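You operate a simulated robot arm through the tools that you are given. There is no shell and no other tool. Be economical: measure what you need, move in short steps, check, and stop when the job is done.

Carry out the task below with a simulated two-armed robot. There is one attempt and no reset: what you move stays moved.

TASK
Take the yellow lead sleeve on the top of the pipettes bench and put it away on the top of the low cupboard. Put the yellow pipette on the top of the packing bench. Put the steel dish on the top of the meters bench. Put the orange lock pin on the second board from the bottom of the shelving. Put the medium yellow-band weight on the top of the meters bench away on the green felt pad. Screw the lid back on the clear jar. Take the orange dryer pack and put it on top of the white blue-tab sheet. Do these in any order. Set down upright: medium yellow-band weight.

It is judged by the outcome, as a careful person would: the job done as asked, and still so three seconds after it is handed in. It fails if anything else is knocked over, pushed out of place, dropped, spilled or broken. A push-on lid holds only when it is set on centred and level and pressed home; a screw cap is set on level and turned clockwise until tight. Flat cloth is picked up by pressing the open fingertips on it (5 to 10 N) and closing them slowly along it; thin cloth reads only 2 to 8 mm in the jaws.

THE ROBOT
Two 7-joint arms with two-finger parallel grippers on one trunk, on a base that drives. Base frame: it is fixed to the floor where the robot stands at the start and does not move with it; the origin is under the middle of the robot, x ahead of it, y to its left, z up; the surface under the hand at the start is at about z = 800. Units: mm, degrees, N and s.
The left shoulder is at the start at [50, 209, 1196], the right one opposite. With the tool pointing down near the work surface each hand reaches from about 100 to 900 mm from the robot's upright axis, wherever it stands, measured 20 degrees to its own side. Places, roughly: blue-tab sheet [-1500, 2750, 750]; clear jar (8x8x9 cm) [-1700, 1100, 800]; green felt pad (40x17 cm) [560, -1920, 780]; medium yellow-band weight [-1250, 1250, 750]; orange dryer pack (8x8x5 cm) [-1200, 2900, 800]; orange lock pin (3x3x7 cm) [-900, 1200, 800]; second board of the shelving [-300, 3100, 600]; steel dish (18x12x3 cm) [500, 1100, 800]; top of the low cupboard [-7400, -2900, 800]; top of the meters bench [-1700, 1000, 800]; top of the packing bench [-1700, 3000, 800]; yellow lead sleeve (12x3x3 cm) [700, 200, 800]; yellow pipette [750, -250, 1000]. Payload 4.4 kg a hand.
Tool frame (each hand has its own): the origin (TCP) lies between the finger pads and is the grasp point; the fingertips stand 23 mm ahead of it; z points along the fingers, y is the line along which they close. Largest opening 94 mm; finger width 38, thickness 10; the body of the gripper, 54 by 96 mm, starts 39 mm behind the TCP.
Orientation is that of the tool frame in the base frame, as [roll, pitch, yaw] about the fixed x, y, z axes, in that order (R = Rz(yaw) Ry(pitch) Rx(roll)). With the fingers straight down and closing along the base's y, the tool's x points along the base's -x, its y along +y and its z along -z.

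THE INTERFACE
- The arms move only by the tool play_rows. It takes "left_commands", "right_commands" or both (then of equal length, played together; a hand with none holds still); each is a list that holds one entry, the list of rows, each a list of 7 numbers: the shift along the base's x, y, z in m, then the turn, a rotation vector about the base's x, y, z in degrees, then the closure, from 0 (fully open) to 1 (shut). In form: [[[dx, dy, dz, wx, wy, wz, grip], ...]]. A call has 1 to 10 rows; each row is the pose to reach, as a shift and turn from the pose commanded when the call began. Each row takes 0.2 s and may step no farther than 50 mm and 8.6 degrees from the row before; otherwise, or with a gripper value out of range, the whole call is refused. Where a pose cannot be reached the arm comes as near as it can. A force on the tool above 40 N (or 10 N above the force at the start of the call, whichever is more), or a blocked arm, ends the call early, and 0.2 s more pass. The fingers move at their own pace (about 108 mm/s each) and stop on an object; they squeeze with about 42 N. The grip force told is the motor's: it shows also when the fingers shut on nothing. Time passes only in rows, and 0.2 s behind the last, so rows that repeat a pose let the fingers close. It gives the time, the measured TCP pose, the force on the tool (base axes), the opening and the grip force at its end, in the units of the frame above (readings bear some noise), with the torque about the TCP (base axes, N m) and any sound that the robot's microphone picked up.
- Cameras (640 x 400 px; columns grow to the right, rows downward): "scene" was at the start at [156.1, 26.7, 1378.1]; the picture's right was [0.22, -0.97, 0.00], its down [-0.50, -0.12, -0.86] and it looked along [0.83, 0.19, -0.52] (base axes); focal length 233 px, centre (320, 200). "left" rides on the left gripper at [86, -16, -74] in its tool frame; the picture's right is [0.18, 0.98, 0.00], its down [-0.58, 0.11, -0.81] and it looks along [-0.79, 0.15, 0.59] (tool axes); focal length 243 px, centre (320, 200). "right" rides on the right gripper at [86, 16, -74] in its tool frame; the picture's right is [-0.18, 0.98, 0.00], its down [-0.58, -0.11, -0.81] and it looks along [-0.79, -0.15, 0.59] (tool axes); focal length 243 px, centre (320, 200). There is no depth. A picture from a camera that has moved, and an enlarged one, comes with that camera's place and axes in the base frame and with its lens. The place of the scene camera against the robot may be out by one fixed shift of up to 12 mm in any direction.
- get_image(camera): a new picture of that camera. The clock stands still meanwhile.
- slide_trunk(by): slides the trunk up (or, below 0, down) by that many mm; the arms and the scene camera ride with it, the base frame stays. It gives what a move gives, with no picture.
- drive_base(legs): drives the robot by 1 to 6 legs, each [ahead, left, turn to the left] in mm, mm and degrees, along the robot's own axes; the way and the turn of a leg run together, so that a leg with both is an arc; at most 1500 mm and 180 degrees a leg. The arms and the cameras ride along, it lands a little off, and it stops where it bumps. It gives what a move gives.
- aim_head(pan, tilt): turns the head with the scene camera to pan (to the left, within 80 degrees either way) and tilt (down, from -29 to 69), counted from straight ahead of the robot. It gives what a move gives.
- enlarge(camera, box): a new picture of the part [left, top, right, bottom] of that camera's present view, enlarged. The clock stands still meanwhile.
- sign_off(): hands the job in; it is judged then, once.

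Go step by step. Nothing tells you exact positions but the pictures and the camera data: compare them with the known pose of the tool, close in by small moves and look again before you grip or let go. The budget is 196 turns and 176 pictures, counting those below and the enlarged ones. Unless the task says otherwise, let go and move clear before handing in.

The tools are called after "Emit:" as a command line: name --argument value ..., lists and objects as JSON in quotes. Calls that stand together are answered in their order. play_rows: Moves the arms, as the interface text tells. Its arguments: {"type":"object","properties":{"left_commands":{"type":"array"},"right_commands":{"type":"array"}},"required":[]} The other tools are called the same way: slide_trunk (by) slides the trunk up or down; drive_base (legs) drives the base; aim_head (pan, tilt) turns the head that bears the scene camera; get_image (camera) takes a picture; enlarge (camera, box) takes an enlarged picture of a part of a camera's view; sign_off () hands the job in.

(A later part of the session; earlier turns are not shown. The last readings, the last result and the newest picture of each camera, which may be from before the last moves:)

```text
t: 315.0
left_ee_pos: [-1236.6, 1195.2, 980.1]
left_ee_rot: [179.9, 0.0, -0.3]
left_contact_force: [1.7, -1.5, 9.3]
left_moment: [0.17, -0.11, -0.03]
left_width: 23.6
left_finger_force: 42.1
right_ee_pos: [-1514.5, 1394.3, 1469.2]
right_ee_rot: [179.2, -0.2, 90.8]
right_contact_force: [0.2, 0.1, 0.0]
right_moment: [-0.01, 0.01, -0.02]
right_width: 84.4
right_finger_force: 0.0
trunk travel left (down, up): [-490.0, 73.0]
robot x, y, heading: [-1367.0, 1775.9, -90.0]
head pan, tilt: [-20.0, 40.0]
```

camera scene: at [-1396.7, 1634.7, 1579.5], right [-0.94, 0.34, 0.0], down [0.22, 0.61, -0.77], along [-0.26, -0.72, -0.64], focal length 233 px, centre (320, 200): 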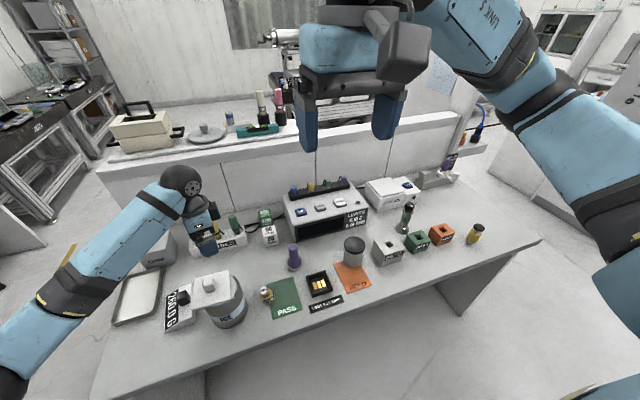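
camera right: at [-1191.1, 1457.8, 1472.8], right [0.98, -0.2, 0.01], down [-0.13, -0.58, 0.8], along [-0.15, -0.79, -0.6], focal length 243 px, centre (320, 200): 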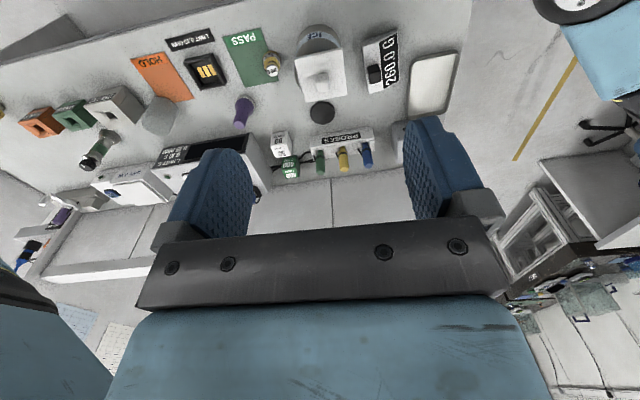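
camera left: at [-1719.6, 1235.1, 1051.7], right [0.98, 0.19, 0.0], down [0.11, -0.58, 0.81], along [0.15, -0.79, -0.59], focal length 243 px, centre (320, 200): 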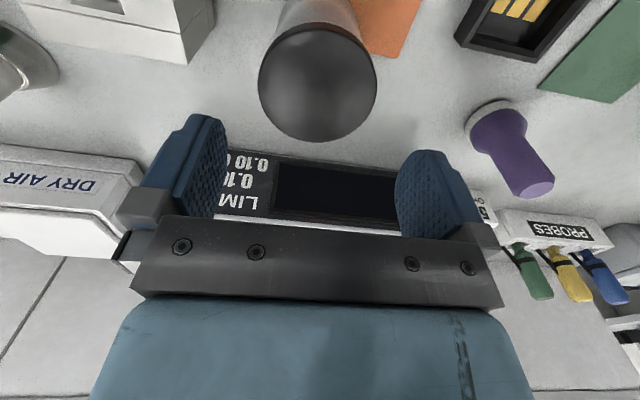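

Seated. Release, rise, rotate the hand 90° and move above the weight.

Emit:
play_rows --left_commands '[[[0, 0, 0.002, 0, 0, 0, 0.8], [0, 0, 0.002, 0, 0, 0, 0.5], [0, 0, 0.002, 0, 0, 0, 0.3], [0, 0, 0.03, 0, 0, 0, 0.3], [0, 0, 0.07, 0, 0, 0, 0.3], [0, 0, 0.11, 0, 0, 8.5, 0.3], [0, 0, 0.14, 0, 0, 17, 0.3], [-0.02, 0, 0.15, 0, 0, 25.5, 0.3], [-0.05, 0, 0.15, 0, 0, 34, 0.3], [-0.08, 0, 0.15, 0, 0, 42.5, 0.3]]]'

Emit:
play_rows --left_commands '[[[-0.02, 0.015, 0, 0, 0, 8, 0.3], [-0.047, 0.03, 0, 0, 0, 16, 0.3], [-0.047, 0.06, 0, 0, 0, 24, 0.3], [-0.047, 0.09, 0, 0, 0, 32, 0.3], [-0.047, 0.1, 0, 0, 0, 40, 0.3], [-0.047, 0.1, 0, 0, 0, 48, 0.3], [-0.047, 0.1, 0, 0, 0, 48, 0.3]]]'

Emit:
get_image --camera "left"

```text
t: 317.2
left_ee_pos: [-1318.3, 1197.8, 1128.5]
left_ee_rot: [179.9, 0.0, 42.5]
left_contact_force: [-1.0, 0.9, 0.1]
left_moment: [-0.05, 0.0, 0.0]
left_width: 65.9
left_finger_force: 0.0
right_ee_pos: [-1515.7, 1394.5, 1467.3]
right_ee_rot: [179.2, -0.2, 90.7]
right_contact_force: [-0.2, -0.7, 0.4]
right_moment: [0.01, -0.03, 0.03]
right_width: 84.3
right_finger_force: 0.0
trunk travel left (down, up): [-490.0, 73.0]
robot x, y, heading: [-1372.3, 1772.8, -89.4]
head pan, tilt: [-20.0, 40.0]
```

```text
t: 318.8
left_ee_pos: [-1364.2, 1297.2, 1127.6]
left_ee_rot: [179.9, 0.1, 90.4]
left_contact_force: [0.5, 0.6, -0.3]
left_moment: [-0.01, -0.03, -0.02]
left_width: 65.9
left_finger_force: 0.1
right_ee_pos: [-1514.7, 1393.8, 1468.0]
right_ee_rot: [179.3, -0.1, 90.8]
right_contact_force: [0.1, -0.7, 0.3]
right_moment: [0.01, 0.0, 0.0]
right_width: 84.8
right_finger_force: 0.1
trunk travel left (down, up): [-490.0, 73.0]
robot x, y, heading: [-1367.9, 1780.0, -89.6]
head pan, tilt: [-20.0, 40.0]
```

```text
20 pictures are left
camera left: at [-1380.2, 1383.8, 1201.9], right [0.98, 0.19, 0.0], down [0.11, -0.58, 0.81], along [0.15, -0.79, -0.59], focal length 243 px, centre (320, 200)
```

left: 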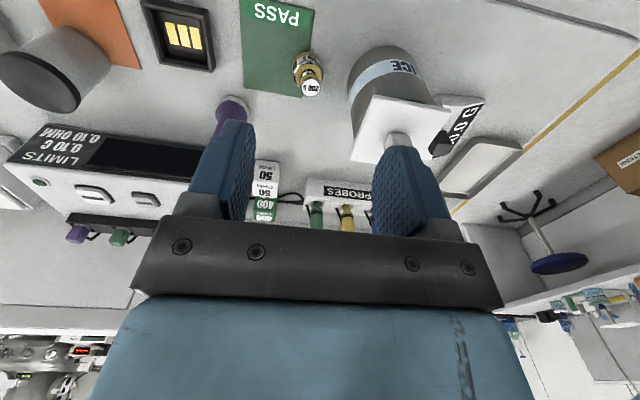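

The ICE lid is properly centred. The weight is at about [-1363, 1198]; descend above it.

Emit:
play_rows --left_commands '[[[0, -0.04, -0.02, 0, 0, 0, 0.3], [0, -0.08, -0.04, 0, 0, 0, 0.3], [0.001, -0.099, -0.08, 0, 0, 0, 0.3], [0.001, -0.099, -0.12, 0, 0, 0, 0.3], [0.001, -0.099, -0.16, 0, 0, 0, 0.3], [0.001, -0.099, -0.2, 0, 0, 0, 0.3], [0.001, -0.099, -0.215, 0, 0, 0, 0.3], [0.001, -0.099, -0.215, 0, 0, 0, 0.3]]]'

Emit:
get_image --camera "left"

```text
t: 320.6
left_ee_pos: [-1362.4, 1197.8, 914.2]
left_ee_rot: [179.9, 0.0, 90.3]
left_contact_force: [0.2, -0.4, -1.0]
left_moment: [0.02, 0.0, -0.02]
left_width: 65.8
left_finger_force: 0.1
right_ee_pos: [-1514.6, 1393.9, 1468.1]
right_ee_rot: [179.2, -0.2, 90.9]
right_contact_force: [0.1, 0.9, -0.7]
right_moment: [0.03, 0.0, -0.02]
right_width: 84.7
right_finger_force: 0.0
trunk travel left (down, up): [-490.0, 73.0]
robot x, y, heading: [-1367.4, 1775.9, -89.4]
head pan, tilt: [-20.0, 40.0]
```

```text
19 pictures are left
camera left: at [-1380.1, 1283.6, 988.3], right [0.98, 0.19, 0.0], down [0.11, -0.58, 0.81], along [0.15, -0.79, -0.59], focal length 243 px, centre (320, 200)
```

left: 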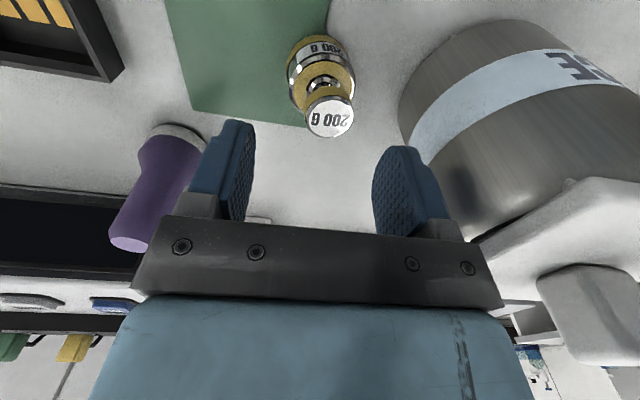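

The pot is close on the +x side, so I'll rotate the hand 45° more to keep the finger clear, then descend and grip the weight's body.

Emit:
play_rows --left_commands '[[[0.001, 0.001, 0, 0, 0, 8, 0.3], [0.002, 0.002, 0, 0, 0, 16, 0.3], [0.003, 0.003, 0, 0, 0, 24, 0.3], [0.003, 0.003, 0, 0, 0, 32, 0.3], [0.003, 0.003, 0, 0, 0, 40, 0.3], [0.003, 0.003, -0.02, 0, 0, 45, 0.3], [0.003, 0.003, -0.05, 0, 0, 45, 0.3], [0.003, 0.003, -0.07, 0, 0, 45, 0.3], [0.003, 0.003, -0.079, 0, 0, 45, 0.3], [0.003, 0.003, -0.079, 0, 0, 45, 0.3]]]'

Emit:
get_image --camera "left"

```text
t: 322.8
left_ee_pos: [-1360.1, 1199.2, 834.0]
left_ee_rot: [179.8, -0.1, 135.3]
left_contact_force: [0.2, -0.2, 0.1]
left_moment: [0.01, 0.04, 0.04]
left_width: 65.8
left_finger_force: 0.1
right_ee_pos: [-1513.7, 1393.2, 1468.6]
right_ee_rot: [179.2, -0.1, 90.8]
right_contact_force: [-0.8, -0.7, -0.1]
right_moment: [0.01, 0.01, 0.02]
right_width: 84.8
right_finger_force: 0.1
trunk travel left (down, up): [-490.0, 73.0]
robot x, y, heading: [-1365.9, 1778.9, -89.7]
head pan, tilt: [-20.0, 40.0]
```

```text
18 pictures are left
camera left: at [-1433.2, 1249.7, 909.0], right [0.56, 0.83, 0.0], down [0.49, -0.33, 0.81], along [0.67, -0.45, -0.59], focal length 243 px, centre (320, 200)
```

left: 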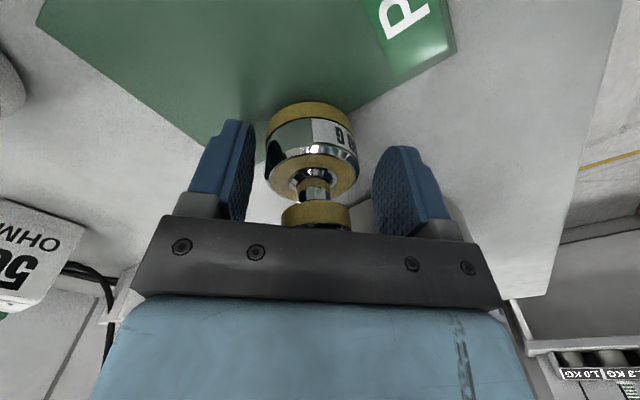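

The weight is centred between the pads. Close and lift.

Emit:
play_rows --left_commands '[[[0, 0, 0, 0, 0, 0, 0.4], [0, 0, 0, 0, 0, 0, 0.5], [0, 0, 0, 0, 0, 0, 0.7], [0, 0, 0, 0, 0, 0, 1], [0, 0, 0.02, 0, 0, 0, 1], [0, 0, 0.06, 0, 0, 0, 1], [0, 0, 0.1, 0, 0, 0, 1], [0, 0, 0.14, 0, 0, 0, 1], [0, 0, 0.18, 0, 0, 0, 1], [0, 0.03, 0.22, 0, 0, 0, 1]]]'

```text
t: 324.4
left_ee_pos: [-1317.8, 1191.1, 915.0]
left_ee_rot: [177.6, 2.8, 136.4]
left_contact_force: [-16.7, -8.1, -3.6]
left_moment: [-0.04, 0.1, -0.09]
left_width: 44.9
left_finger_force: 42.4
right_ee_pos: [-1516.9, 1393.9, 1466.9]
right_ee_rot: [179.0, -0.2, 90.7]
right_contact_force: [-0.1, -0.2, -0.3]
right_moment: [0.01, 0.02, 0.0]
right_width: 84.8
right_finger_force: 0.1
trunk travel left (down, up): [-490.0, 73.0]
robot x, y, heading: [-1372.0, 1778.1, -89.8]
head pan, tilt: [-20.0, 40.0]
stopped in row 8 (left hand): the force on the tool passed its limit at 78 N (the readings are from after the stop); the commanded pose is now the measured one
```

The hand drifted toward the pot while lifting and touched it. Move back -x first, then straight up.

Emit:
play_rows --left_commands '[[[-0.015, 0.003, 0, 0, 0, 0, 1], [-0.03, 0.006, 0, 0, 0, 0, 1], [-0.045, 0.009, 0, 0, 0, 0, 1], [-0.045, 0.009, 0, 0, 0, 0, 1]]]'

Emit:
get_image --camera "scene"

```text
t: 324.8
left_ee_pos: [-1317.4, 1190.1, 915.2]
left_ee_rot: [177.2, 3.7, 136.4]
left_contact_force: [-23.6, 5.9, 3.7]
left_moment: [0.08, -0.27, 0.54]
left_width: 44.9
left_finger_force: 41.8
right_ee_pos: [-1519.2, 1394.7, 1468.7]
right_ee_rot: [179.1, -0.2, 90.5]
right_contact_force: [1.3, -0.9, 0.6]
right_moment: [0.02, 0.02, -0.03]
right_width: 84.7
right_finger_force: 0.0
trunk travel left (down, up): [-490.0, 73.0]
robot x, y, heading: [-1370.2, 1774.5, -89.8]
head pan, tilt: [-20.0, 40.0]
stopped in row 1 (left hand): the force on the tool passed its limit at 46 N (the readings are from after the stop); the commanded pose is now the measured one
```

```text
17 pictures are left
camera scene: at [-1400.3, 1635.8, 1579.7], right [-0.94, 0.34, 0.0], down [0.22, 0.6, -0.77], along [-0.26, -0.72, -0.64], focal length 233 px, centre (320, 200)
```

scene: 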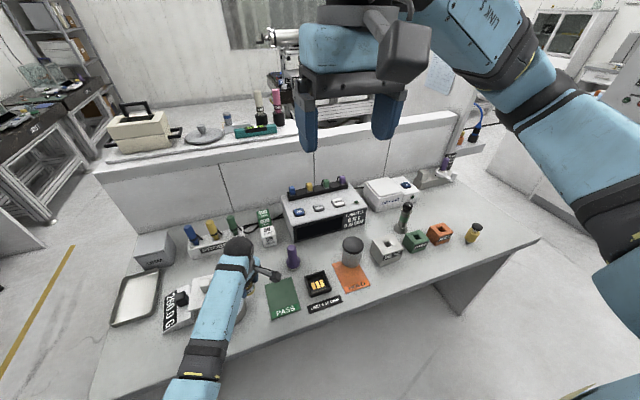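

The forearm is likely against the pot; lifting vertically with the trunk is the safest way out.

Emit:
slide_trunk --by 70

Emit:
enlarge --camera "scene" --box '[140, 220, 320, 345]'

```text
t: 325.9
left_ee_pos: [-1313.5, 1189.5, 982.5]
left_ee_rot: [177.0, 3.7, 136.6]
left_contact_force: [0.1, -0.1, -1.9]
left_moment: [0.01, 0.02, 0.0]
left_width: 45.0
left_finger_force: 41.7
right_ee_pos: [-1516.7, 1393.3, 1538.6]
right_ee_rot: [179.3, -0.3, 90.7]
right_contact_force: [-0.4, -0.2, -0.2]
right_moment: [-0.01, -0.03, 0.0]
right_width: 84.8
right_finger_force: 0.0
trunk travel left (down, up): [-560.0, 3.0]
robot x, y, heading: [-1372.3, 1772.2, -90.1]
head pan, tilt: [-20.0, 40.0]
```

```text
3.20 times, centred on (230, 282) of scene
camera zoom: at [-1398.4, 1633.4, 1649.4], right [-0.94, 0.34, 0.0], down [0.22, 0.61, -0.77], along [-0.26, -0.72, -0.64], focal length 746 px, centre (608, -64)
```

zoom: 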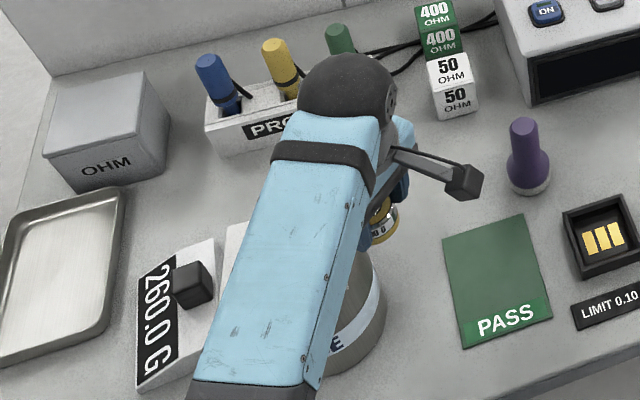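

Free now, weight still held. Raise further with the arm and view the pot.

Emit:
play_rows --left_commands '[[[0, 0, 0.03, 0, 0, 0, 1], [0, 0, 0.06, 0, 0, 0, 1], [0, 0.0, 0.1, 0, 0, 0, 1], [-0.02, 0.02, 0.13, 0, 0, 0, 1], [-0.05, 0.05, 0.15, 0, 0, 0, 1], [-0.08, 0.08, 0.16, 0, 0, 0, 1]]]'

Emit:
enlarge --camera "scene" --box '[140, 220, 320, 345]'

```text
t: 327.0
left_ee_pos: [-1226.5, 1189.7, 1093.9]
left_ee_rot: [171.7, 12.9, 140.7]
left_contact_force: [-0.5, -0.1, -1.9]
left_moment: [0.03, 0.03, 0.0]
left_width: 44.9
left_finger_force: 42.4
left hand out of reach, approached as far as the arm can: row 5
right_ee_pos: [-1515.5, 1394.3, 1539.7]
right_ee_rot: [179.3, -0.2, 90.7]
right_contact_force: [-0.1, 0.7, 1.1]
right_moment: [0.03, 0.03, -0.01]
right_width: 84.5
right_finger_force: 0.0
trunk travel left (down, up): [-560.0, 3.0]
robot x, y, heading: [-1369.5, 1777.5, -89.8]
head pan, tilt: [-20.0, 40.0]
stopped in row 5 (left hand): the arm was blocked; the commanded pose is now the measured one
```

```text
3.20 times, centred on (230, 282) of scene
camera zoom: at [-1396.8, 1634.8, 1649.5], right [-0.94, 0.34, 0.0], down [0.22, 0.6, -0.77], along [-0.26, -0.72, -0.64], focal length 746 px, centre (608, -64)
```

zoom: 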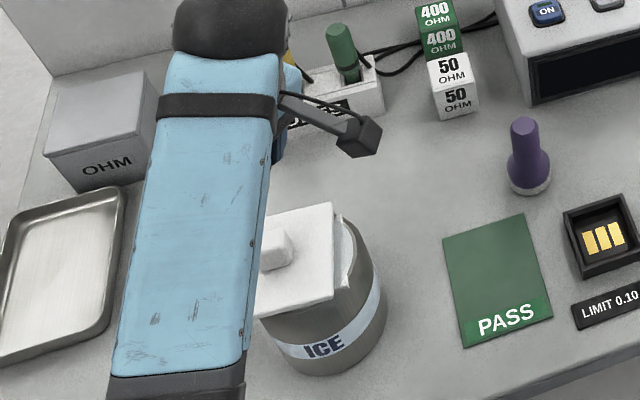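

The weight is safely held, but the pot's lid slid again. I'll drive left and recentre the lid with the right hand, from the side where it worked cleanly before.

Emit:
drive_base --legs '[[0, 300, 0]]'

Emit:
play_rows --right_commands '[[[0, -0.012, -0.045, 0, 0, 0, 0.1], [0, -0.024, -0.09, 0, 0, 0, 0.1], [0, -0.036, -0.135, 0, 0, 0, 0.1], [0, -0.048, -0.18, 0, 0, 0, 0.1], [0, -0.06, -0.225, 0, 0, 0, 0.1], [0, -0.072, -0.27, 0, 0, 0, 0.1], [0, -0.084, -0.315, 0, 0, 0, 0.1], [0, -0.095, -0.35, 0, 0, 0, 0.1], [0, -0.095, -0.35, 0, 0, 0, 0.1]]]'

Emit:
get_image --camera "right"

```text
t: 330.2
left_ee_pos: [-931.0, 1189.7, 1092.5]
left_ee_rot: [171.7, 13.0, 140.7]
left_contact_force: [-0.3, 0.7, -1.9]
left_moment: [-0.02, -0.02, 0.01]
left_width: 45.1
left_finger_force: 42.2
right_ee_pos: [-1218.9, 1395.5, 1539.0]
right_ee_rot: [179.1, -0.3, 90.7]
right_contact_force: [-0.6, 0.3, -0.3]
right_moment: [-0.01, 0.02, 0.01]
right_width: 84.4
right_finger_force: 0.0
trunk travel left (down, up): [-560.0, 3.0]
robot x, y, heading: [-1070.1, 1773.5, -89.7]
head pan, tilt: [-20.0, 40.0]
```

```text
t: 332.2
left_ee_pos: [-930.7, 1190.2, 1093.1]
left_ee_rot: [171.6, 13.0, 140.8]
left_contact_force: [0.0, -0.4, -1.4]
left_moment: [-0.02, 0.01, 0.0]
left_width: 44.9
left_finger_force: 41.6
right_ee_pos: [-1219.6, 1300.2, 1189.1]
right_ee_rot: [179.3, -0.2, 90.7]
right_contact_force: [0.0, -0.9, -0.4]
right_moment: [0.0, -0.02, 0.02]
right_width: 84.7
right_finger_force: 0.1
trunk travel left (down, up): [-560.0, 3.0]
robot x, y, heading: [-1073.6, 1775.3, -89.6]
head pan, tilt: [-20.0, 40.0]
```

```text
14 pictures are left
camera right: at [-1204.4, 1385.8, 1262.5], right [0.98, -0.17, 0.01], down [-0.11, -0.59, 0.8], along [-0.13, -0.79, -0.6], focal length 243 px, centre (320, 200)
```

right: 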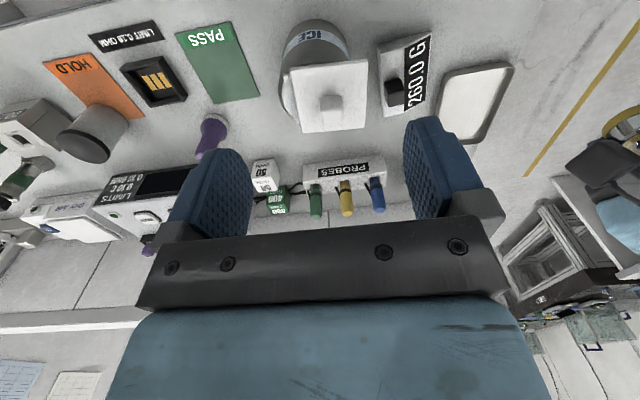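

The lid is ~12 mm off in +x. Grip the knob with the right hand.

Emit:
play_rows --right_commands '[[[0, -0.03, -0.03, 0, 0, 0, 0.3], [0, -0.06, -0.06, 0, 0, 0, 0.3], [0, -0.09, -0.09, 0, 0, 0, 0.3], [0, -0.102, -0.13, 0, 0, 0, 0.3], [0, -0.102, -0.17, 0, 0, 0, 0.3], [0, -0.102, -0.197, 0, 0, 0, 0.3], [0, -0.102, -0.209, 0, 0, 0, 0.3], [0, -0.102, -0.209, 0, 0, 0, 0.5], [0, -0.102, -0.209, 0, 0, 0, 0.75], [0, -0.102, -0.209, 0, 0, 0, 1]]]'

Emit:
play_rows --right_commands '[[[0, 0, 0, 0, 0, 0, 1], [0, 0, 0, 0, 0, 0, 1]]]'

```text
t: 334.4
left_ee_pos: [-928.9, 1188.4, 1093.2]
left_ee_rot: [171.6, 12.9, 140.7]
left_contact_force: [0.5, -0.5, -2.1]
left_moment: [0.04, 0.0, 0.07]
left_width: 45.0
left_finger_force: 42.2
right_ee_pos: [-1217.1, 1199.5, 979.2]
right_ee_rot: [179.2, -0.3, 90.6]
right_contact_force: [0.8, 0.8, 0.4]
right_moment: [-0.03, 0.0, 0.04]
right_width: 29.3
right_finger_force: 41.6
trunk travel left (down, up): [-560.0, 3.0]
robot x, y, heading: [-1071.9, 1778.4, -89.7]
head pan, tilt: [-20.0, 40.0]
```

```text
t: 335.0
left_ee_pos: [-929.4, 1190.0, 1092.4]
left_ee_rot: [171.5, 13.0, 140.8]
left_contact_force: [-0.1, -0.3, -2.0]
left_moment: [-0.02, 0.02, 0.0]
left_width: 45.0
left_finger_force: 42.0
right_ee_pos: [-1217.8, 1199.6, 978.6]
right_ee_rot: [179.3, -0.2, 90.6]
right_contact_force: [0.1, -0.4, 1.3]
right_moment: [-0.03, 0.06, 0.04]
right_width: 29.4
right_finger_force: 42.3
trunk travel left (down, up): [-560.0, 3.0]
robot x, y, heading: [-1073.1, 1773.0, -90.3]
head pan, tilt: [-20.0, 40.0]
```

Gripped. Lift it 50 mm and look at the pot mouth to set the target precisely.

Emit:
play_rows --right_commands '[[[0, 0, 0.01, 0, 0, 0, 1], [0, 0, 0.03, 0, 0, 0, 1], [0, 0, 0.05, 0, 0, 0, 1], [-0.008, 0, 0.055, 0, 0, 0, 1], [-0.016, 0, 0.055, 0, 0, 0, 1]]]'

Emit:
enlarge --camera "scene" --box '[270, 180, 430, 320]'

```text
t: 336.2
left_ee_pos: [-929.9, 1189.1, 1092.4]
left_ee_rot: [171.6, 13.1, 140.6]
left_contact_force: [0.7, -0.2, -2.4]
left_moment: [-0.02, 0.02, 0.01]
left_width: 44.9
left_finger_force: 41.7
right_ee_pos: [-1233.7, 1196.7, 1035.4]
right_ee_rot: [179.2, -0.2, 90.7]
right_contact_force: [-0.4, -0.1, -0.8]
right_moment: [0.02, 0.0, 0.02]
right_width: 29.4
right_finger_force: 42.0
trunk travel left (down, up): [-560.0, 3.0]
robot x, y, heading: [-1074.9, 1777.1, -89.5]
head pan, tilt: [-20.0, 40.0]
```

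```text
2.86 times, centred on (350, 250) of scene
camera zoom: at [-1100.3, 1635.6, 1649.4], right [-0.94, 0.34, 0.0], down [0.22, 0.6, -0.77], along [-0.26, -0.72, -0.64], focal length 666 px, centre (234, 57)
```

zoom: 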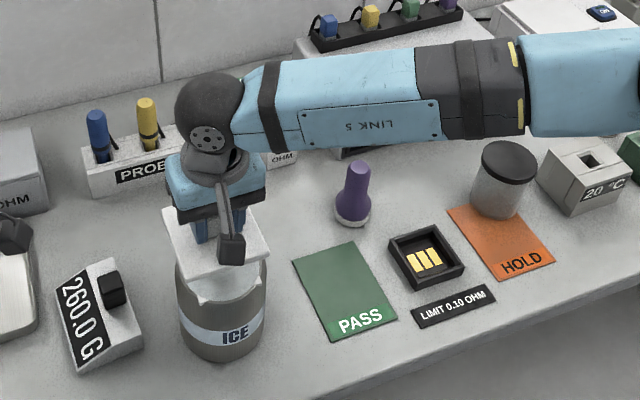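

Pot centre ≈ [-1240, 1199]. Lower the lid there to contact.

Emit:
play_rows --right_commands '[[[-0.006, 0.002, 0, 0, 0, 0, 1], [-0.006, 0.002, -0.025, 0, 0, 0, 1], [-0.006, 0.002, -0.045, 0, 0, 0, 1], [-0.006, 0.002, -0.053, 0, 0, 0, 1], [-0.006, 0.002, -0.056, 0, 0, 0, 1], [-0.006, 0.002, -0.058, 0, 0, 0, 1]]]'

Emit:
play_rows --right_commands '[[[0, 0, 0.002, 0, 0, 0, 0.8], [0, 0, 0.002, 0, 0, 0, 0.5], [0, 0, 0.002, 0, 0, 0, 0.3], [0, 0, 0.002, 0, 0, 0, 0.3], [0, 0, 0.03, 0, 0, 0, 0.3], [0, 0, 0.07, 0, 0, 0, 0.2], [0, 0.01, 0.11, 0, 0, 0, 0.1], [0, 0.03, 0.15, 0, 0, 0, 0.1], [0, 0.06, 0.19, 0, 0, 0, 0.1], [0, 0.1, 0.21, 0, 0, 0, 0.1]]]'

Emit:
enlarge --camera "scene" --box '[270, 180, 430, 320]'

```text
t: 337.6
left_ee_pos: [-929.9, 1191.1, 1094.9]
left_ee_rot: [171.7, 12.9, 140.7]
left_contact_force: [-0.2, 0.3, -2.4]
left_moment: [0.02, 0.0, 0.01]
left_width: 45.0
left_finger_force: 41.3
right_ee_pos: [-1239.4, 1200.7, 980.2]
right_ee_rot: [179.3, 0.0, 90.7]
right_contact_force: [-3.8, 0.8, 20.2]
right_moment: [0.38, 0.71, -0.02]
right_width: 29.3
right_finger_force: 42.1
trunk travel left (down, up): [-560.0, 3.0]
robot x, y, heading: [-1073.4, 1777.1, -89.9]
head pan, tilt: [-20.0, 40.0]
```

```text
t: 339.8
left_ee_pos: [-930.3, 1191.5, 1093.3]
left_ee_rot: [171.6, 12.9, 140.7]
left_contact_force: [1.3, 0.8, -0.9]
left_moment: [0.01, 0.03, 0.02]
left_width: 44.9
left_finger_force: 41.8
right_ee_pos: [-1243.0, 1302.6, 1186.9]
right_ee_rot: [179.2, -0.3, 90.7]
right_contact_force: [0.6, 0.1, 0.1]
right_moment: [0.0, 0.0, 0.0]
right_width: 84.5
right_finger_force: 0.0
trunk travel left (down, up): [-560.0, 3.0]
robot x, y, heading: [-1071.1, 1775.1, -89.7]
head pan, tilt: [-20.0, 40.0]
```

```text
2.86 times, centred on (350, 250) of scene
camera zoom: at [-1100.4, 1637.2, 1649.6], right [-0.94, 0.34, 0.0], down [0.22, 0.6, -0.77], along [-0.26, -0.72, -0.64], focal length 666 px, centre (234, 57)
```

zoom: 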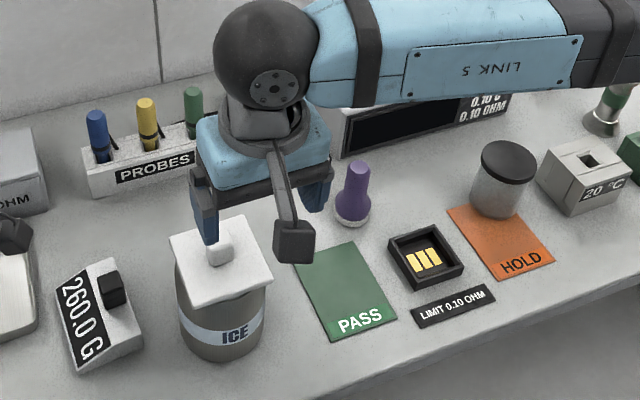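

The lid is centred, and the jar stands closed. Now carry the weight toward the felt pad: drive out to the aisle and along it.

Emit:
drive_base --legs '[[0, 640, 0], [1200, 0, 0], [1200, 0, 0]]'

Emit:
aim_head --pan 35 --tilt 25

Emit:
get_image --camera "scene"

```text
t: 357.2
left_ee_pos: [-282.9, -1201.0, 1093.5]
left_ee_rot: [171.6, 13.0, 139.8]
left_contact_force: [-0.7, -0.5, -2.1]
left_moment: [-0.02, 0.01, 0.0]
left_width: 45.1
left_finger_force: 41.8
right_ee_pos: [-592.2, -1082.6, 1185.4]
right_ee_rot: [179.2, -0.1, 89.7]
right_contact_force: [0.2, -1.4, 0.1]
right_moment: [0.0, 0.0, -0.02]
right_width: 84.7
right_finger_force: 0.1
trunk travel left (down, up): [-560.0, 3.0]
robot x, y, heading: [-416.2, -611.7, -90.6]
head pan, tilt: [-20.0, 40.0]
```

```text
t: 358.5
left_ee_pos: [-283.1, -1200.7, 1093.4]
left_ee_rot: [171.5, 13.0, 139.8]
left_contact_force: [0.5, 0.8, -1.8]
left_moment: [0.0, 0.01, 0.05]
left_width: 45.0
left_finger_force: 42.1
right_ee_pos: [-592.9, -1084.4, 1185.1]
right_ee_rot: [179.2, -0.4, 89.7]
right_contact_force: [-0.2, 0.4, 0.1]
right_moment: [0.0, 0.03, -0.03]
right_width: 84.7
right_finger_force: 0.1
trunk travel left (down, up): [-560.0, 3.0]
robot x, y, heading: [-416.4, -611.1, -90.7]
head pan, tilt: [35.0, 25.0]
```

```text
11 pictures are left
camera scene: at [-364.9, -748.9, 1672.7], right [-0.83, -0.56, 0.0], down [-0.24, 0.35, -0.91], along [0.51, -0.75, -0.42], focal length 233 px, centre (320, 200)
```

scene: 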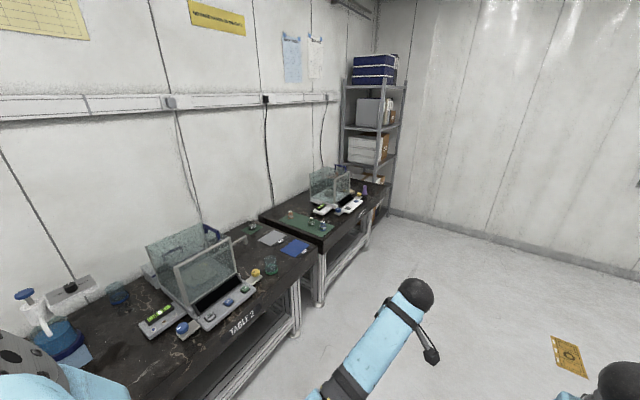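

The felt pad is on the second dark table, around [558, -1950]. Drive alongside it and turn to face it.

Emit:
drive_base --legs '[[1450, 0, 0], [0, 0, 90.6], [330, 0, 0]]'

Emit:
aim_head --pan 10 --tilt 40

Emit:
get_image --camera "scene"

```text
t: 371.2
left_ee_pos: [476.5, -1970.2, 1093.7]
left_ee_rot: [171.6, 12.9, -132.8]
left_contact_force: [0.6, 0.2, -1.5]
left_moment: [0.03, -0.03, -0.03]
left_width: 45.1
left_finger_force: 41.7
right_ee_pos: [343.4, -2273.4, 1185.2]
right_ee_rot: [179.2, -0.2, 177.1]
right_contact_force: [0.0, 0.4, -0.2]
right_moment: [0.02, -0.02, 0.0]
right_width: 84.3
right_finger_force: 0.0
trunk travel left (down, up): [-560.0, 3.0]
robot x, y, heading: [-123.1, -2072.8, -3.3]
head pan, tilt: [35.0, 25.0]
```

```text
t: 372.1
left_ee_pos: [476.0, -1968.3, 1093.8]
left_ee_rot: [171.5, 13.0, -132.9]
left_contact_force: [-0.7, -0.4, -2.3]
left_moment: [-0.03, 0.0, 0.04]
left_width: 44.9
left_finger_force: 41.8
right_ee_pos: [345.0, -2273.2, 1184.9]
right_ee_rot: [179.1, -0.3, 177.2]
right_contact_force: [-0.5, -0.3, -0.8]
right_moment: [0.03, 0.0, -0.01]
right_width: 84.4
right_finger_force: 0.1
trunk travel left (down, up): [-560.0, 3.0]
robot x, y, heading: [-119.3, -2073.4, -3.3]
head pan, tilt: [10.0, 40.0]
```

```text
10 pictures are left
camera scene: at [33.8, -2062.6, 1649.5], right [0.12, -0.99, 0.0], down [-0.64, -0.08, -0.77], along [0.76, 0.09, -0.64], focal length 233 px, centre (320, 200)
```

scene: 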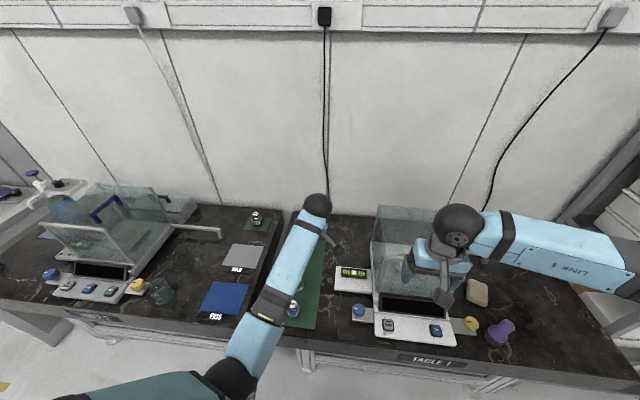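

The pad spans about x 370–770, y -2013…-1843, with a weight near [416, -1919]. Level the hand and look from its camera for a free spot.

Emit:
play_rows --left_commands '[[[0, 0, 0, -5, 0.8, 0, 1], [0.005, 0, -0.01, -10, 1.6, 0, 1], [0.01, 0, -0.03, -15.1, 2.5, 0, 1], [0.01, 0, -0.06, -15.1, 2.5, 0, 1], [0.01, 0, -0.09, -15.1, 2.5, 0, 1], [0.01, 0, -0.09, -15.1, 2.5, 0, 1]]]'

Emit:
get_image --camera "left"

```text
t: 373.7
left_ee_pos: [502.3, -1906.9, 1005.1]
left_ee_rot: [177.6, 5.1, -129.8]
left_contact_force: [0.2, -0.1, -2.3]
left_moment: [0.01, -0.01, 0.0]
left_width: 45.3
left_finger_force: 42.1
right_ee_pos: [345.4, -2273.5, 1185.1]
right_ee_rot: [179.1, -0.3, 177.0]
right_contact_force: [0.7, 0.2, -0.2]
right_moment: [-0.01, 0.01, 0.0]
right_width: 84.3
right_finger_force: 0.1
trunk travel left (down, up): [-560.0, 3.0]
robot x, y, heading: [-119.4, -2074.0, -3.5]
head pan, tilt: [10.0, 40.0]
stopped in row 6 (left hand): the arm was blocked; the commanded pose is now the measured one
```

```text
9 pictures are left
camera left: at [456.8, -1990.2, 1070.2], right [-0.87, 0.49, 0.03], down [0.27, 0.44, 0.86], along [0.41, 0.76, -0.51], focal length 243 px, centre (320, 200)
```

left: 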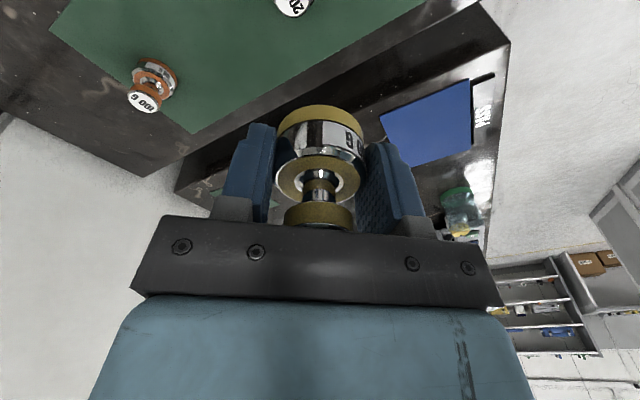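

Free slot appears around [612, -1945] between neighbouring weights. The wrist is near a limit, so rotate it back 50°, raise, then lower the trunk for better reach.

Emit:
play_rows --left_commands '[[[-0.005, -0.01, 0.02, 0, 0, -8, 1], [-0.01, -0.02, 0.04, 0, 0, -16, 1], [-0.015, -0.03, 0.06, 0, 0, -24, 1], [-0.02, -0.035, 0.08, 0, 0, -32, 1], [-0.02, -0.038, 0.1, 0, 0, -40, 1], [-0.02, -0.038, 0.11, 0, 0, -48, 1], [-0.02, -0.038, 0.11, 0, 0, -50, 1]]]' --right_commands '[[[-0.015, 0, 0, 0, 0, 0, 0.1], [-0.03, 0, 0, 0, 0, 0, 0.1], [-0.045, 0, 0, 0, 0, 0, 0.1], [-0.06, 0, 0, 0, 0, 0, 0.1], [-0.075, 0, 0, 0, 0, 0, 0.1], [-0.09, 0, 0, 0, 0, 0, 0.1], [-0.1, 0, 0, 0, 0, 0, 0.1]]]'

Emit:
slide_trunk --by -160

```text
t: 375.3
left_ee_pos: [479.7, -1948.0, 1115.3]
left_ee_rot: [177.7, 5.0, 179.9]
left_contact_force: [1.5, -0.6, -1.9]
left_moment: [-0.02, -0.02, -0.02]
left_width: 45.1
left_finger_force: 42.1
right_ee_pos: [243.9, -2272.5, 1184.8]
right_ee_rot: [179.1, -0.2, 177.1]
right_contact_force: [0.8, -0.1, 0.6]
right_moment: [0.0, 0.01, -0.03]
right_width: 84.5
right_finger_force: 0.2
trunk travel left (down, up): [-560.0, 3.0]
robot x, y, heading: [-117.6, -2075.4, -3.3]
head pan, tilt: [10.0, 40.0]
```

```text
t: 377.1
left_ee_pos: [480.3, -1946.4, 955.0]
left_ee_rot: [177.6, 5.0, 180.0]
left_contact_force: [0.4, 0.1, -2.1]
left_moment: [-0.02, -0.01, 0.02]
left_width: 45.4
left_finger_force: 42.1
right_ee_pos: [244.9, -2273.4, 1025.8]
right_ee_rot: [179.2, -0.3, 177.1]
right_contact_force: [0.4, 0.0, -0.2]
right_moment: [-0.01, 0.02, -0.03]
right_width: 84.6
right_finger_force: 0.1
trunk travel left (down, up): [-400.0, 163.0]
robot x, y, heading: [-119.3, -2073.0, -3.2]
head pan, tilt: [10.0, 40.0]
```

Emit:
play_rows --left_commands '[[[0.02, 0, 0, -1.2, 2.5, 0, 1], [0.04, 0, 0, -2.4, 5, 0, 1], [0.06, 0, -0.01, -2.4, 5, 0, 1], [0.07, 0, -0.02, -2.4, 5, 0, 1], [0.07, 0, -0.02, -2.4, 5, 0, 1]]]'

Emit:
get_image --camera "left"

```text
t: 378.3
left_ee_pos: [549.5, -1947.1, 935.0]
left_ee_rot: [179.9, 0.1, -179.9]
left_contact_force: [0.2, 0.3, -1.5]
left_moment: [-0.02, -0.01, -0.01]
left_width: 45.2
left_finger_force: 42.5
right_ee_pos: [244.2, -2272.9, 1025.4]
right_ee_rot: [179.2, -0.2, 177.1]
right_contact_force: [-0.4, 0.1, 0.1]
right_moment: [0.01, 0.03, -0.01]
right_width: 84.7
right_finger_force: 0.0
trunk travel left (down, up): [-400.0, 163.0]
robot x, y, heading: [-120.5, -2078.9, -3.3]
head pan, tilt: [10.0, 40.0]
```

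```text
8 pictures are left
camera left: at [462.2, -1963.1, 1008.7], right [-0.19, 0.98, 0.0], down [0.58, 0.11, 0.81], along [0.79, 0.15, -0.59], focal length 243 px, centre (320, 200)
```

left: 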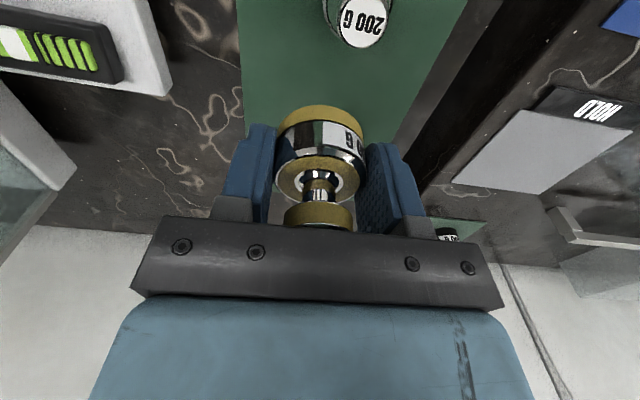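

The slot at [612, -1945] is free green felt. Move over it and lower toward the pad.

Emit:
play_rows --left_commands '[[[0.03, 0.002, 0, 0, 0, 0, 1], [0.062, 0.002, 0, 0, 0, 0, 1], [0.062, 0.002, -0.03, 0, 0, 0, 1], [0.062, 0.002, -0.06, 0, 0, 0, 1], [0.062, 0.002, -0.085, 0, 0, 0, 1], [0.062, 0.002, -0.09, 0, 0, 0, 1], [0.062, 0.002, -0.095, 0, 0, 0, 1], [0.062, 0.002, -0.1, 0, 0, 0, 1]]]'

Emit:
play_rows --left_commands '[[[0, 0, -0.003, 0, 0, 0, 1], [0, 0, -0.006, 0, 0, 0, 1], [0, 0, -0.009, 0, 0, 0, 1], [0, 0, -0.012, 0, 0, 0, 1], [0, 0, -0.015, 0, 0, 0, 1], [0, 0, -0.018, 0, 0, 0, 1], [0, 0, -0.021, 0, 0, 0, 1], [0, 0, -0.023, 0, 0, 0, 1]]]'

```text
t: 380.1
left_ee_pos: [612.6, -1945.8, 834.1]
left_ee_rot: [-180.0, 0.0, -179.9]
left_contact_force: [0.9, 0.3, -1.6]
left_moment: [0.0, 0.01, -0.03]
left_width: 45.1
left_finger_force: 41.8
right_ee_pos: [244.5, -2273.1, 1025.2]
right_ee_rot: [179.2, -0.3, 177.1]
right_contact_force: [-0.6, -0.8, 0.4]
right_moment: [0.0, 0.0, -0.01]
right_width: 84.6
right_finger_force: 0.1
trunk travel left (down, up): [-400.0, 163.0]
robot x, y, heading: [-120.0, -2075.8, -3.3]
head pan, tilt: [10.0, 40.0]
```

```text
t: 381.9
left_ee_pos: [612.5, -1945.6, 815.6]
left_ee_rot: [180.0, 0.3, -179.8]
left_contact_force: [-1.2, 3.1, 19.6]
left_moment: [0.11, -0.49, 0.02]
left_width: 45.3
left_finger_force: 41.9
right_ee_pos: [242.9, -2271.8, 1027.0]
right_ee_rot: [179.2, -0.1, 177.2]
right_contact_force: [-0.4, 1.1, 0.7]
right_moment: [0.0, 0.0, 0.04]
right_width: 84.6
right_finger_force: 0.0
trunk travel left (down, up): [-400.0, 163.0]
robot x, y, heading: [-121.1, -2071.9, -3.4]
head pan, tilt: [10.0, 40.0]
```

Touchdown at the expected height. Release and rise.

Emit:
play_rows --left_commands '[[[0, 0, 0.002, 0, 0, 0, 1], [0, 0, 0.002, 0, 0, 0, 0.48], [0, 0, 0.002, 0, 0, 0, 0.4], [0, 0, 0.002, 0, 0, 0, 0.32], [0, 0, 0.02, 0, 0, 0, 0.32], [0, 0, 0.05, 0, 0, 0, 0.32], [0, 0, 0.09, 0, 0, 0, 0.32], [0, 0, 0.13, 0, 0, 0, 0.2], [-0.03, 0, 0.16, 0, 0, 0, 0.1], [-0.07, 0, 0.18, 0, 0, 0, 0.1]]]'

Emit:
get_image --camera "left"

```text
t: 384.3
left_ee_pos: [549.8, -1906.4, 985.2]
left_ee_rot: [177.3, 0.3, -178.1]
left_contact_force: [0.6, 1.1, 0.7]
left_moment: [0.0, 0.04, -0.02]
left_width: 84.5
left_finger_force: 0.0
right_ee_pos: [245.9, -2271.0, 1026.1]
right_ee_rot: [179.4, -0.3, 177.3]
right_contact_force: [0.2, 0.1, 0.3]
right_moment: [-0.04, 0.03, 0.02]
right_width: 84.6
right_finger_force: 0.0
trunk travel left (down, up): [-400.0, 163.0]
robot x, y, heading: [-122.3, -2078.9, -3.4]
head pan, tilt: [10.0, 40.0]
stopped in row 10 (left hand): the arm was blocked; the commanded pose is now the measured one
```

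```text
7 pictures are left
camera left: at [462.4, -1929.2, 1059.1], right [-0.22, 0.97, 0.04], down [0.57, 0.09, 0.81], along [0.79, 0.2, -0.58], focal length 243 px, centre (320, 200)
```

left: 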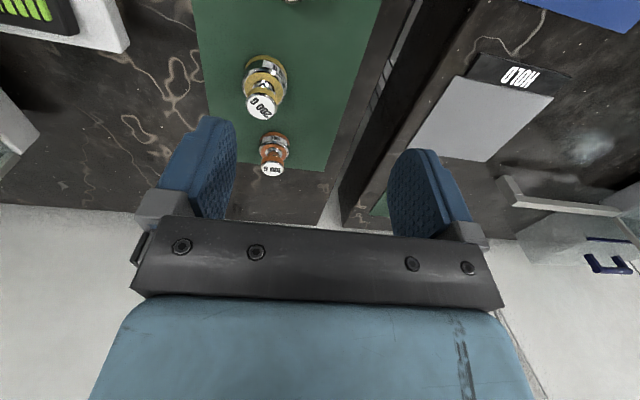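

The weight stands upright on the felt pad. Next: tuck the left hand, raise the trunk, and drive back to the pipettes bench for the sleeve.

Emit:
slide_trunk --by 90

Emit:
play_rows --left_commands '[[[-0.035, 0, 0.02, 0, 0, 0, 0.1], [-0.07, 0, 0.04, 0, 0, 0, 0.1], [-0.105, 0, 0.06, 0, 0, 0, 0.1], [-0.14, 0, 0.08, 0, 0, 0, 0.1], [-0.175, 0, 0.1, 0, 0, 0, 0.1], [-0.21, 0, 0.12, 0, 0, 0, 0.1]]]' --right_commands '[[[0, 0, 0.01, 0, 0, -8.5, 0], [0, 0, 0.02, 0, 0, -17, 0], [0, 0, 0.03, 0, 0, -25.5, 0], [0, 0, 0.03, 0, 0, -34, 0], [0, 0, 0.03, 0, 0, -42.5, 0], [0, 0, 0.03, 0, 0, -51, 0]]]'

Emit:
drive_base --legs '[[-330, 0, 3.4], [0, 1200, 0], [0, 1200, 0]]'

```text
t: 385.6
left_ee_pos: [547.6, -1908.8, 1076.1]
left_ee_rot: [177.2, 0.2, -178.1]
left_contact_force: [0.4, -0.7, 0.4]
left_moment: [0.02, 0.03, -0.03]
left_width: 84.8
left_finger_force: 0.0
right_ee_pos: [245.2, -2274.0, 1113.9]
right_ee_rot: [179.2, -0.4, 177.2]
right_contact_force: [0.1, -0.3, -0.5]
right_moment: [0.02, 0.0, 0.04]
right_width: 84.5
right_finger_force: 0.0
trunk travel left (down, up): [-490.0, 73.0]
robot x, y, heading: [-118.7, -2079.5, -3.3]
head pan, tilt: [10.0, 40.0]
```

```text
t: 386.6
left_ee_pos: [516.3, -1828.1, 1146.5]
left_ee_rot: [171.5, 11.5, -174.9]
left_contact_force: [0.2, 0.1, 0.4]
left_moment: [-0.01, -0.01, -0.01]
left_width: 84.7
left_finger_force: 0.0
left hand out of reach, approached as far as the arm can: row 1, 2, 3, 4, 5
right_ee_pos: [245.0, -2272.2, 1146.5]
right_ee_rot: [179.1, -0.3, 142.7]
right_contact_force: [0.0, -0.1, 0.0]
right_moment: [0.0, -0.01, 0.01]
right_width: 94.1
right_finger_force: 0.0
trunk travel left (down, up): [-490.0, 73.0]
robot x, y, heading: [-117.8, -2076.3, -3.3]
head pan, tilt: [10.0, 40.0]
stopped in row 5 (left hand): the arm was blocked; the commanded pose is now the measured one
```

```text
t: 409.5
left_ee_pos: [190.5, 610.3, 1145.1]
left_ee_rot: [171.5, 11.4, -172.0]
left_contact_force: [-0.1, -0.9, -1.1]
left_moment: [-0.02, 0.0, -0.01]
left_width: 84.6
left_finger_force: 0.0
right_ee_pos: [-57.2, 153.0, 1145.4]
right_ee_rot: [179.2, -0.2, 145.6]
right_contact_force: [0.1, 0.2, -0.1]
right_moment: [0.0, 0.0, 0.01]
right_width: 93.9
right_finger_force: 0.1
trunk travel left (down, up): [-490.0, 73.0]
robot x, y, heading: [-428.1, 331.8, -0.2]
head pan, tilt: [10.0, 40.0]
```

Now at y≈332. Drive up to the bench, then extend the right hand over the sleeve while turning it to close across it.

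Emit:
drive_base --legs '[[425, 0, 0.2]]'

Emit:
play_rows --right_commands '[[[0.035, 0.005, 0, 0, 0, -7.5, 0], [0.07, 0.01, 0, 0, 0, -15, 0], [0.105, 0.015, 0, 0, 0, -22.5, 0], [0.14, 0.02, 0, 0, 0, -30, 0], [0.175, 0.025, 0, 0, 0, -37.5, 0], [0.21, 0.03, 0, 0, 0, -44.7, 0], [0.245, 0.035, 0, 0, 0, -44.7, 0], [0.28, 0.04, 0, 0, 0, -44.7, 0], [0.315, 0.045, -0.02, 0, 0, -44.7, 0], [0.35, 0.05, -0.05, 0, 0, -44.7, 0]]]'

Emit:
get_image --camera "right"

```text
t: 412.1
left_ee_pos: [614.6, 612.3, 1146.3]
left_ee_rot: [171.4, 11.4, -171.6]
left_contact_force: [0.6, -0.3, 0.4]
left_moment: [-0.04, 0.01, -0.03]
left_width: 84.7
left_finger_force: 0.1
right_ee_pos: [367.7, 151.8, 1146.8]
right_ee_rot: [179.2, -0.3, 145.8]
right_contact_force: [0.3, 0.3, 0.3]
right_moment: [0.03, -0.01, -0.02]
right_width: 94.2
right_finger_force: 0.1
trunk travel left (down, up): [-490.0, 73.0]
robot x, y, heading: [-6.4, 330.2, -0.0]
head pan, tilt: [10.0, 40.0]
```

```text
t: 414.4
left_ee_pos: [616.9, 612.9, 1143.6]
left_ee_rot: [171.5, 11.3, -171.6]
left_contact_force: [0.9, -0.5, 0.6]
left_moment: [0.01, 0.02, 0.02]
left_width: 84.5
left_finger_force: 0.0
right_ee_pos: [720.9, 201.9, 1095.4]
right_ee_rot: [179.1, -0.2, 101.1]
right_contact_force: [-0.4, 0.5, 0.1]
right_moment: [-0.01, 0.0, 0.0]
right_width: 93.6
right_finger_force: 0.0
trunk travel left (down, up): [-490.0, 73.0]
robot x, y, heading: [-6.4, 330.9, -0.3]
head pan, tilt: [10.0, 40.0]
```

```text
6 pictures are left
camera right: at [719.1, 289.6, 1169.1], right [1.0, 0.01, 0.01], down [0.0, -0.6, 0.8], along [0.02, -0.8, -0.6], focal length 243 px, centre (320, 200)
```

right: 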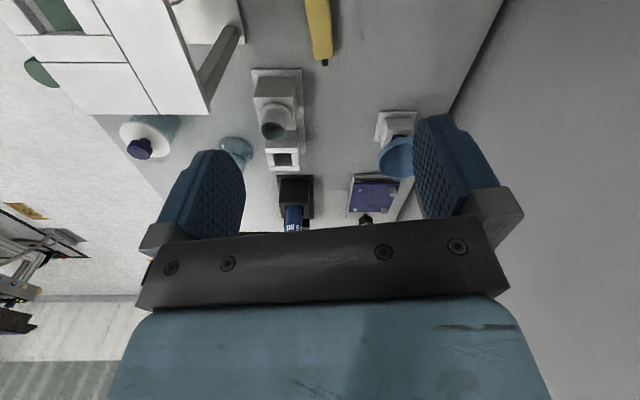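

The sleeve is right below (axis through about [720, 203]). To keep the forearm above the stand's roof, I'll raise the trunk 60 mm, move the base 30 mm closer, and descend partway.

Emit:
slide_trunk --by 60

Emit:
drive_base --legs '[[35, 0, 0]]'

Emit:
play_rows --right_commands '[[[-0.018, 0, -0.03, 0, 0, -2, 0.2], [-0.036, 0, -0.06, 0, 0, -3, 0.3], [-0.036, 0, -0.1, 0, 0, -3, 0.3], [-0.036, 0, -0.14, 0, 0, -3, 0.3], [-0.036, 0, -0.18, 0, 0, -3, 0.3], [-0.036, 0, -0.22, 0, 0, -3, 0.3], [-0.036, 0, -0.25, 0, 0, -3, 0.3], [-0.036, 0, -0.25, 0, 0, -3, 0.3]]]'

Emit:
get_image --camera "scene"

```text
t: 415.4
left_ee_pos: [616.4, 612.0, 1204.5]
left_ee_rot: [171.5, 11.5, -171.7]
left_contact_force: [0.7, 0.8, -0.2]
left_moment: [0.02, -0.03, 0.0]
left_width: 84.7
left_finger_force: 0.1
right_ee_pos: [719.5, 201.0, 1155.7]
right_ee_rot: [179.3, -0.2, 101.2]
right_contact_force: [0.4, -0.1, 0.1]
right_moment: [-0.01, -0.03, 0.02]
right_width: 94.2
right_finger_force: 0.1
trunk travel left (down, up): [-550.0, 13.0]
robot x, y, heading: [-6.1, 324.1, 0.1]
head pan, tilt: [10.0, 40.0]
```

```text
t: 416.2
left_ee_pos: [645.3, 613.2, 1208.6]
left_ee_rot: [171.5, 11.7, -171.6]
left_contact_force: [-1.1, 0.4, -0.2]
left_moment: [0.01, 0.0, -0.02]
left_width: 84.7
left_finger_force: 0.1
right_ee_pos: [749.8, 202.3, 1159.4]
right_ee_rot: [178.9, -0.2, 101.3]
right_contact_force: [-0.7, 0.2, 0.1]
right_moment: [0.0, -0.04, 0.0]
right_width: 94.3
right_finger_force: 0.1
trunk travel left (down, up): [-550.0, 13.0]
robot x, y, heading: [31.0, 330.9, -0.2]
head pan, tilt: [10.0, 40.0]
```

```text
t: 418.0
left_ee_pos: [649.8, 613.3, 1206.2]
left_ee_rot: [171.4, 11.4, -171.5]
left_contact_force: [-0.5, 0.5, -0.5]
left_moment: [0.03, 0.02, 0.0]
left_width: 84.9
left_finger_force: 0.0
right_ee_pos: [716.6, 202.1, 907.6]
right_ee_rot: [179.2, -0.3, 98.2]
right_contact_force: [-0.3, 0.0, -0.8]
right_moment: [-0.04, 0.02, -0.01]
right_width: 66.1
right_finger_force: 0.1
trunk travel left (down, up): [-550.0, 13.0]
robot x, y, heading: [29.1, 331.9, 0.0]
head pan, tilt: [10.0, 40.0]
```

```text
5 pictures are left
camera scene: at [180.9, 350.5, 1639.5], right [0.17, -0.98, 0.0], down [-0.63, -0.11, -0.77], along [0.75, 0.13, -0.64], focal length 233 px, centre (320, 200)
```

scene: 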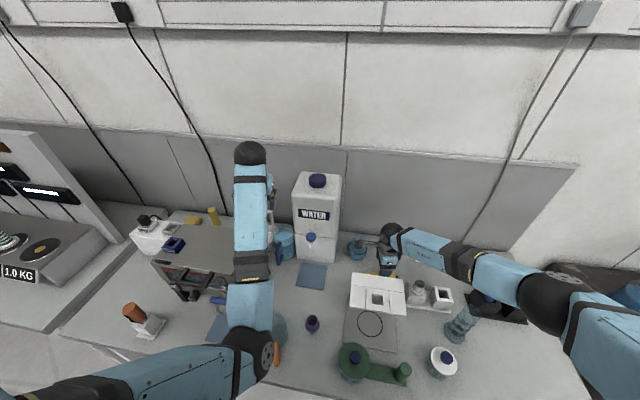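

The forearm is clear of the stand. Descend the last 78 mm and close on the sleeve.

Emit:
play_rows --right_commands '[[[0.003, 0, -0.025, 0, 0, 0, 0.3], [0.003, 0, -0.045, 0, 0, 0, 0.3], [0.003, 0, -0.065, 0, 0, 0, 0.3], [0.003, 0, -0.077, 0, 0, 0, 0.3], [0.003, 0, -0.077, 0, 0, 0, 0.3]]]'

Emit:
get_image --camera "right"

```text
t: 419.2
left_ee_pos: [649.0, 612.4, 1207.4]
left_ee_rot: [171.3, 11.4, -171.6]
left_contact_force: [-0.3, 0.0, 0.3]
left_moment: [-0.01, 0.01, -0.02]
left_width: 84.6
left_finger_force: 0.0
right_ee_pos: [718.3, 202.2, 829.6]
right_ee_rot: [179.1, -0.4, 98.2]
right_contact_force: [-0.1, -0.4, -1.7]
right_moment: [0.0, 0.04, -0.01]
right_width: 65.8
right_finger_force: 0.0
trunk travel left (down, up): [-550.0, 13.0]
robot x, y, heading: [30.7, 335.2, -0.1]
head pan, tilt: [10.0, 40.0]
```

```text
4 pictures are left
camera right: at [722.7, 289.2, 902.9], right [1.0, -0.04, 0.01], down [-0.04, -0.6, 0.8], along [-0.03, -0.8, -0.6], focal length 243 px, centre (320, 200)
```

right: 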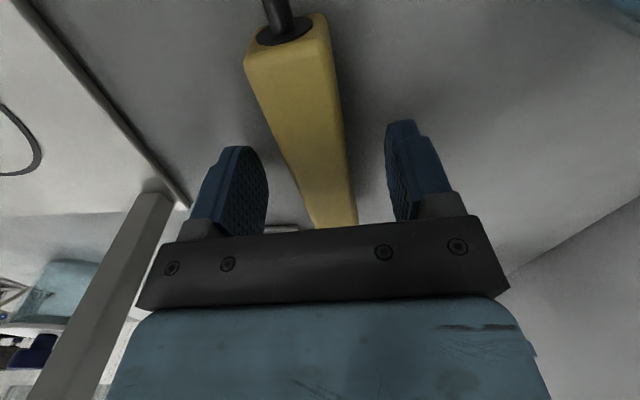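

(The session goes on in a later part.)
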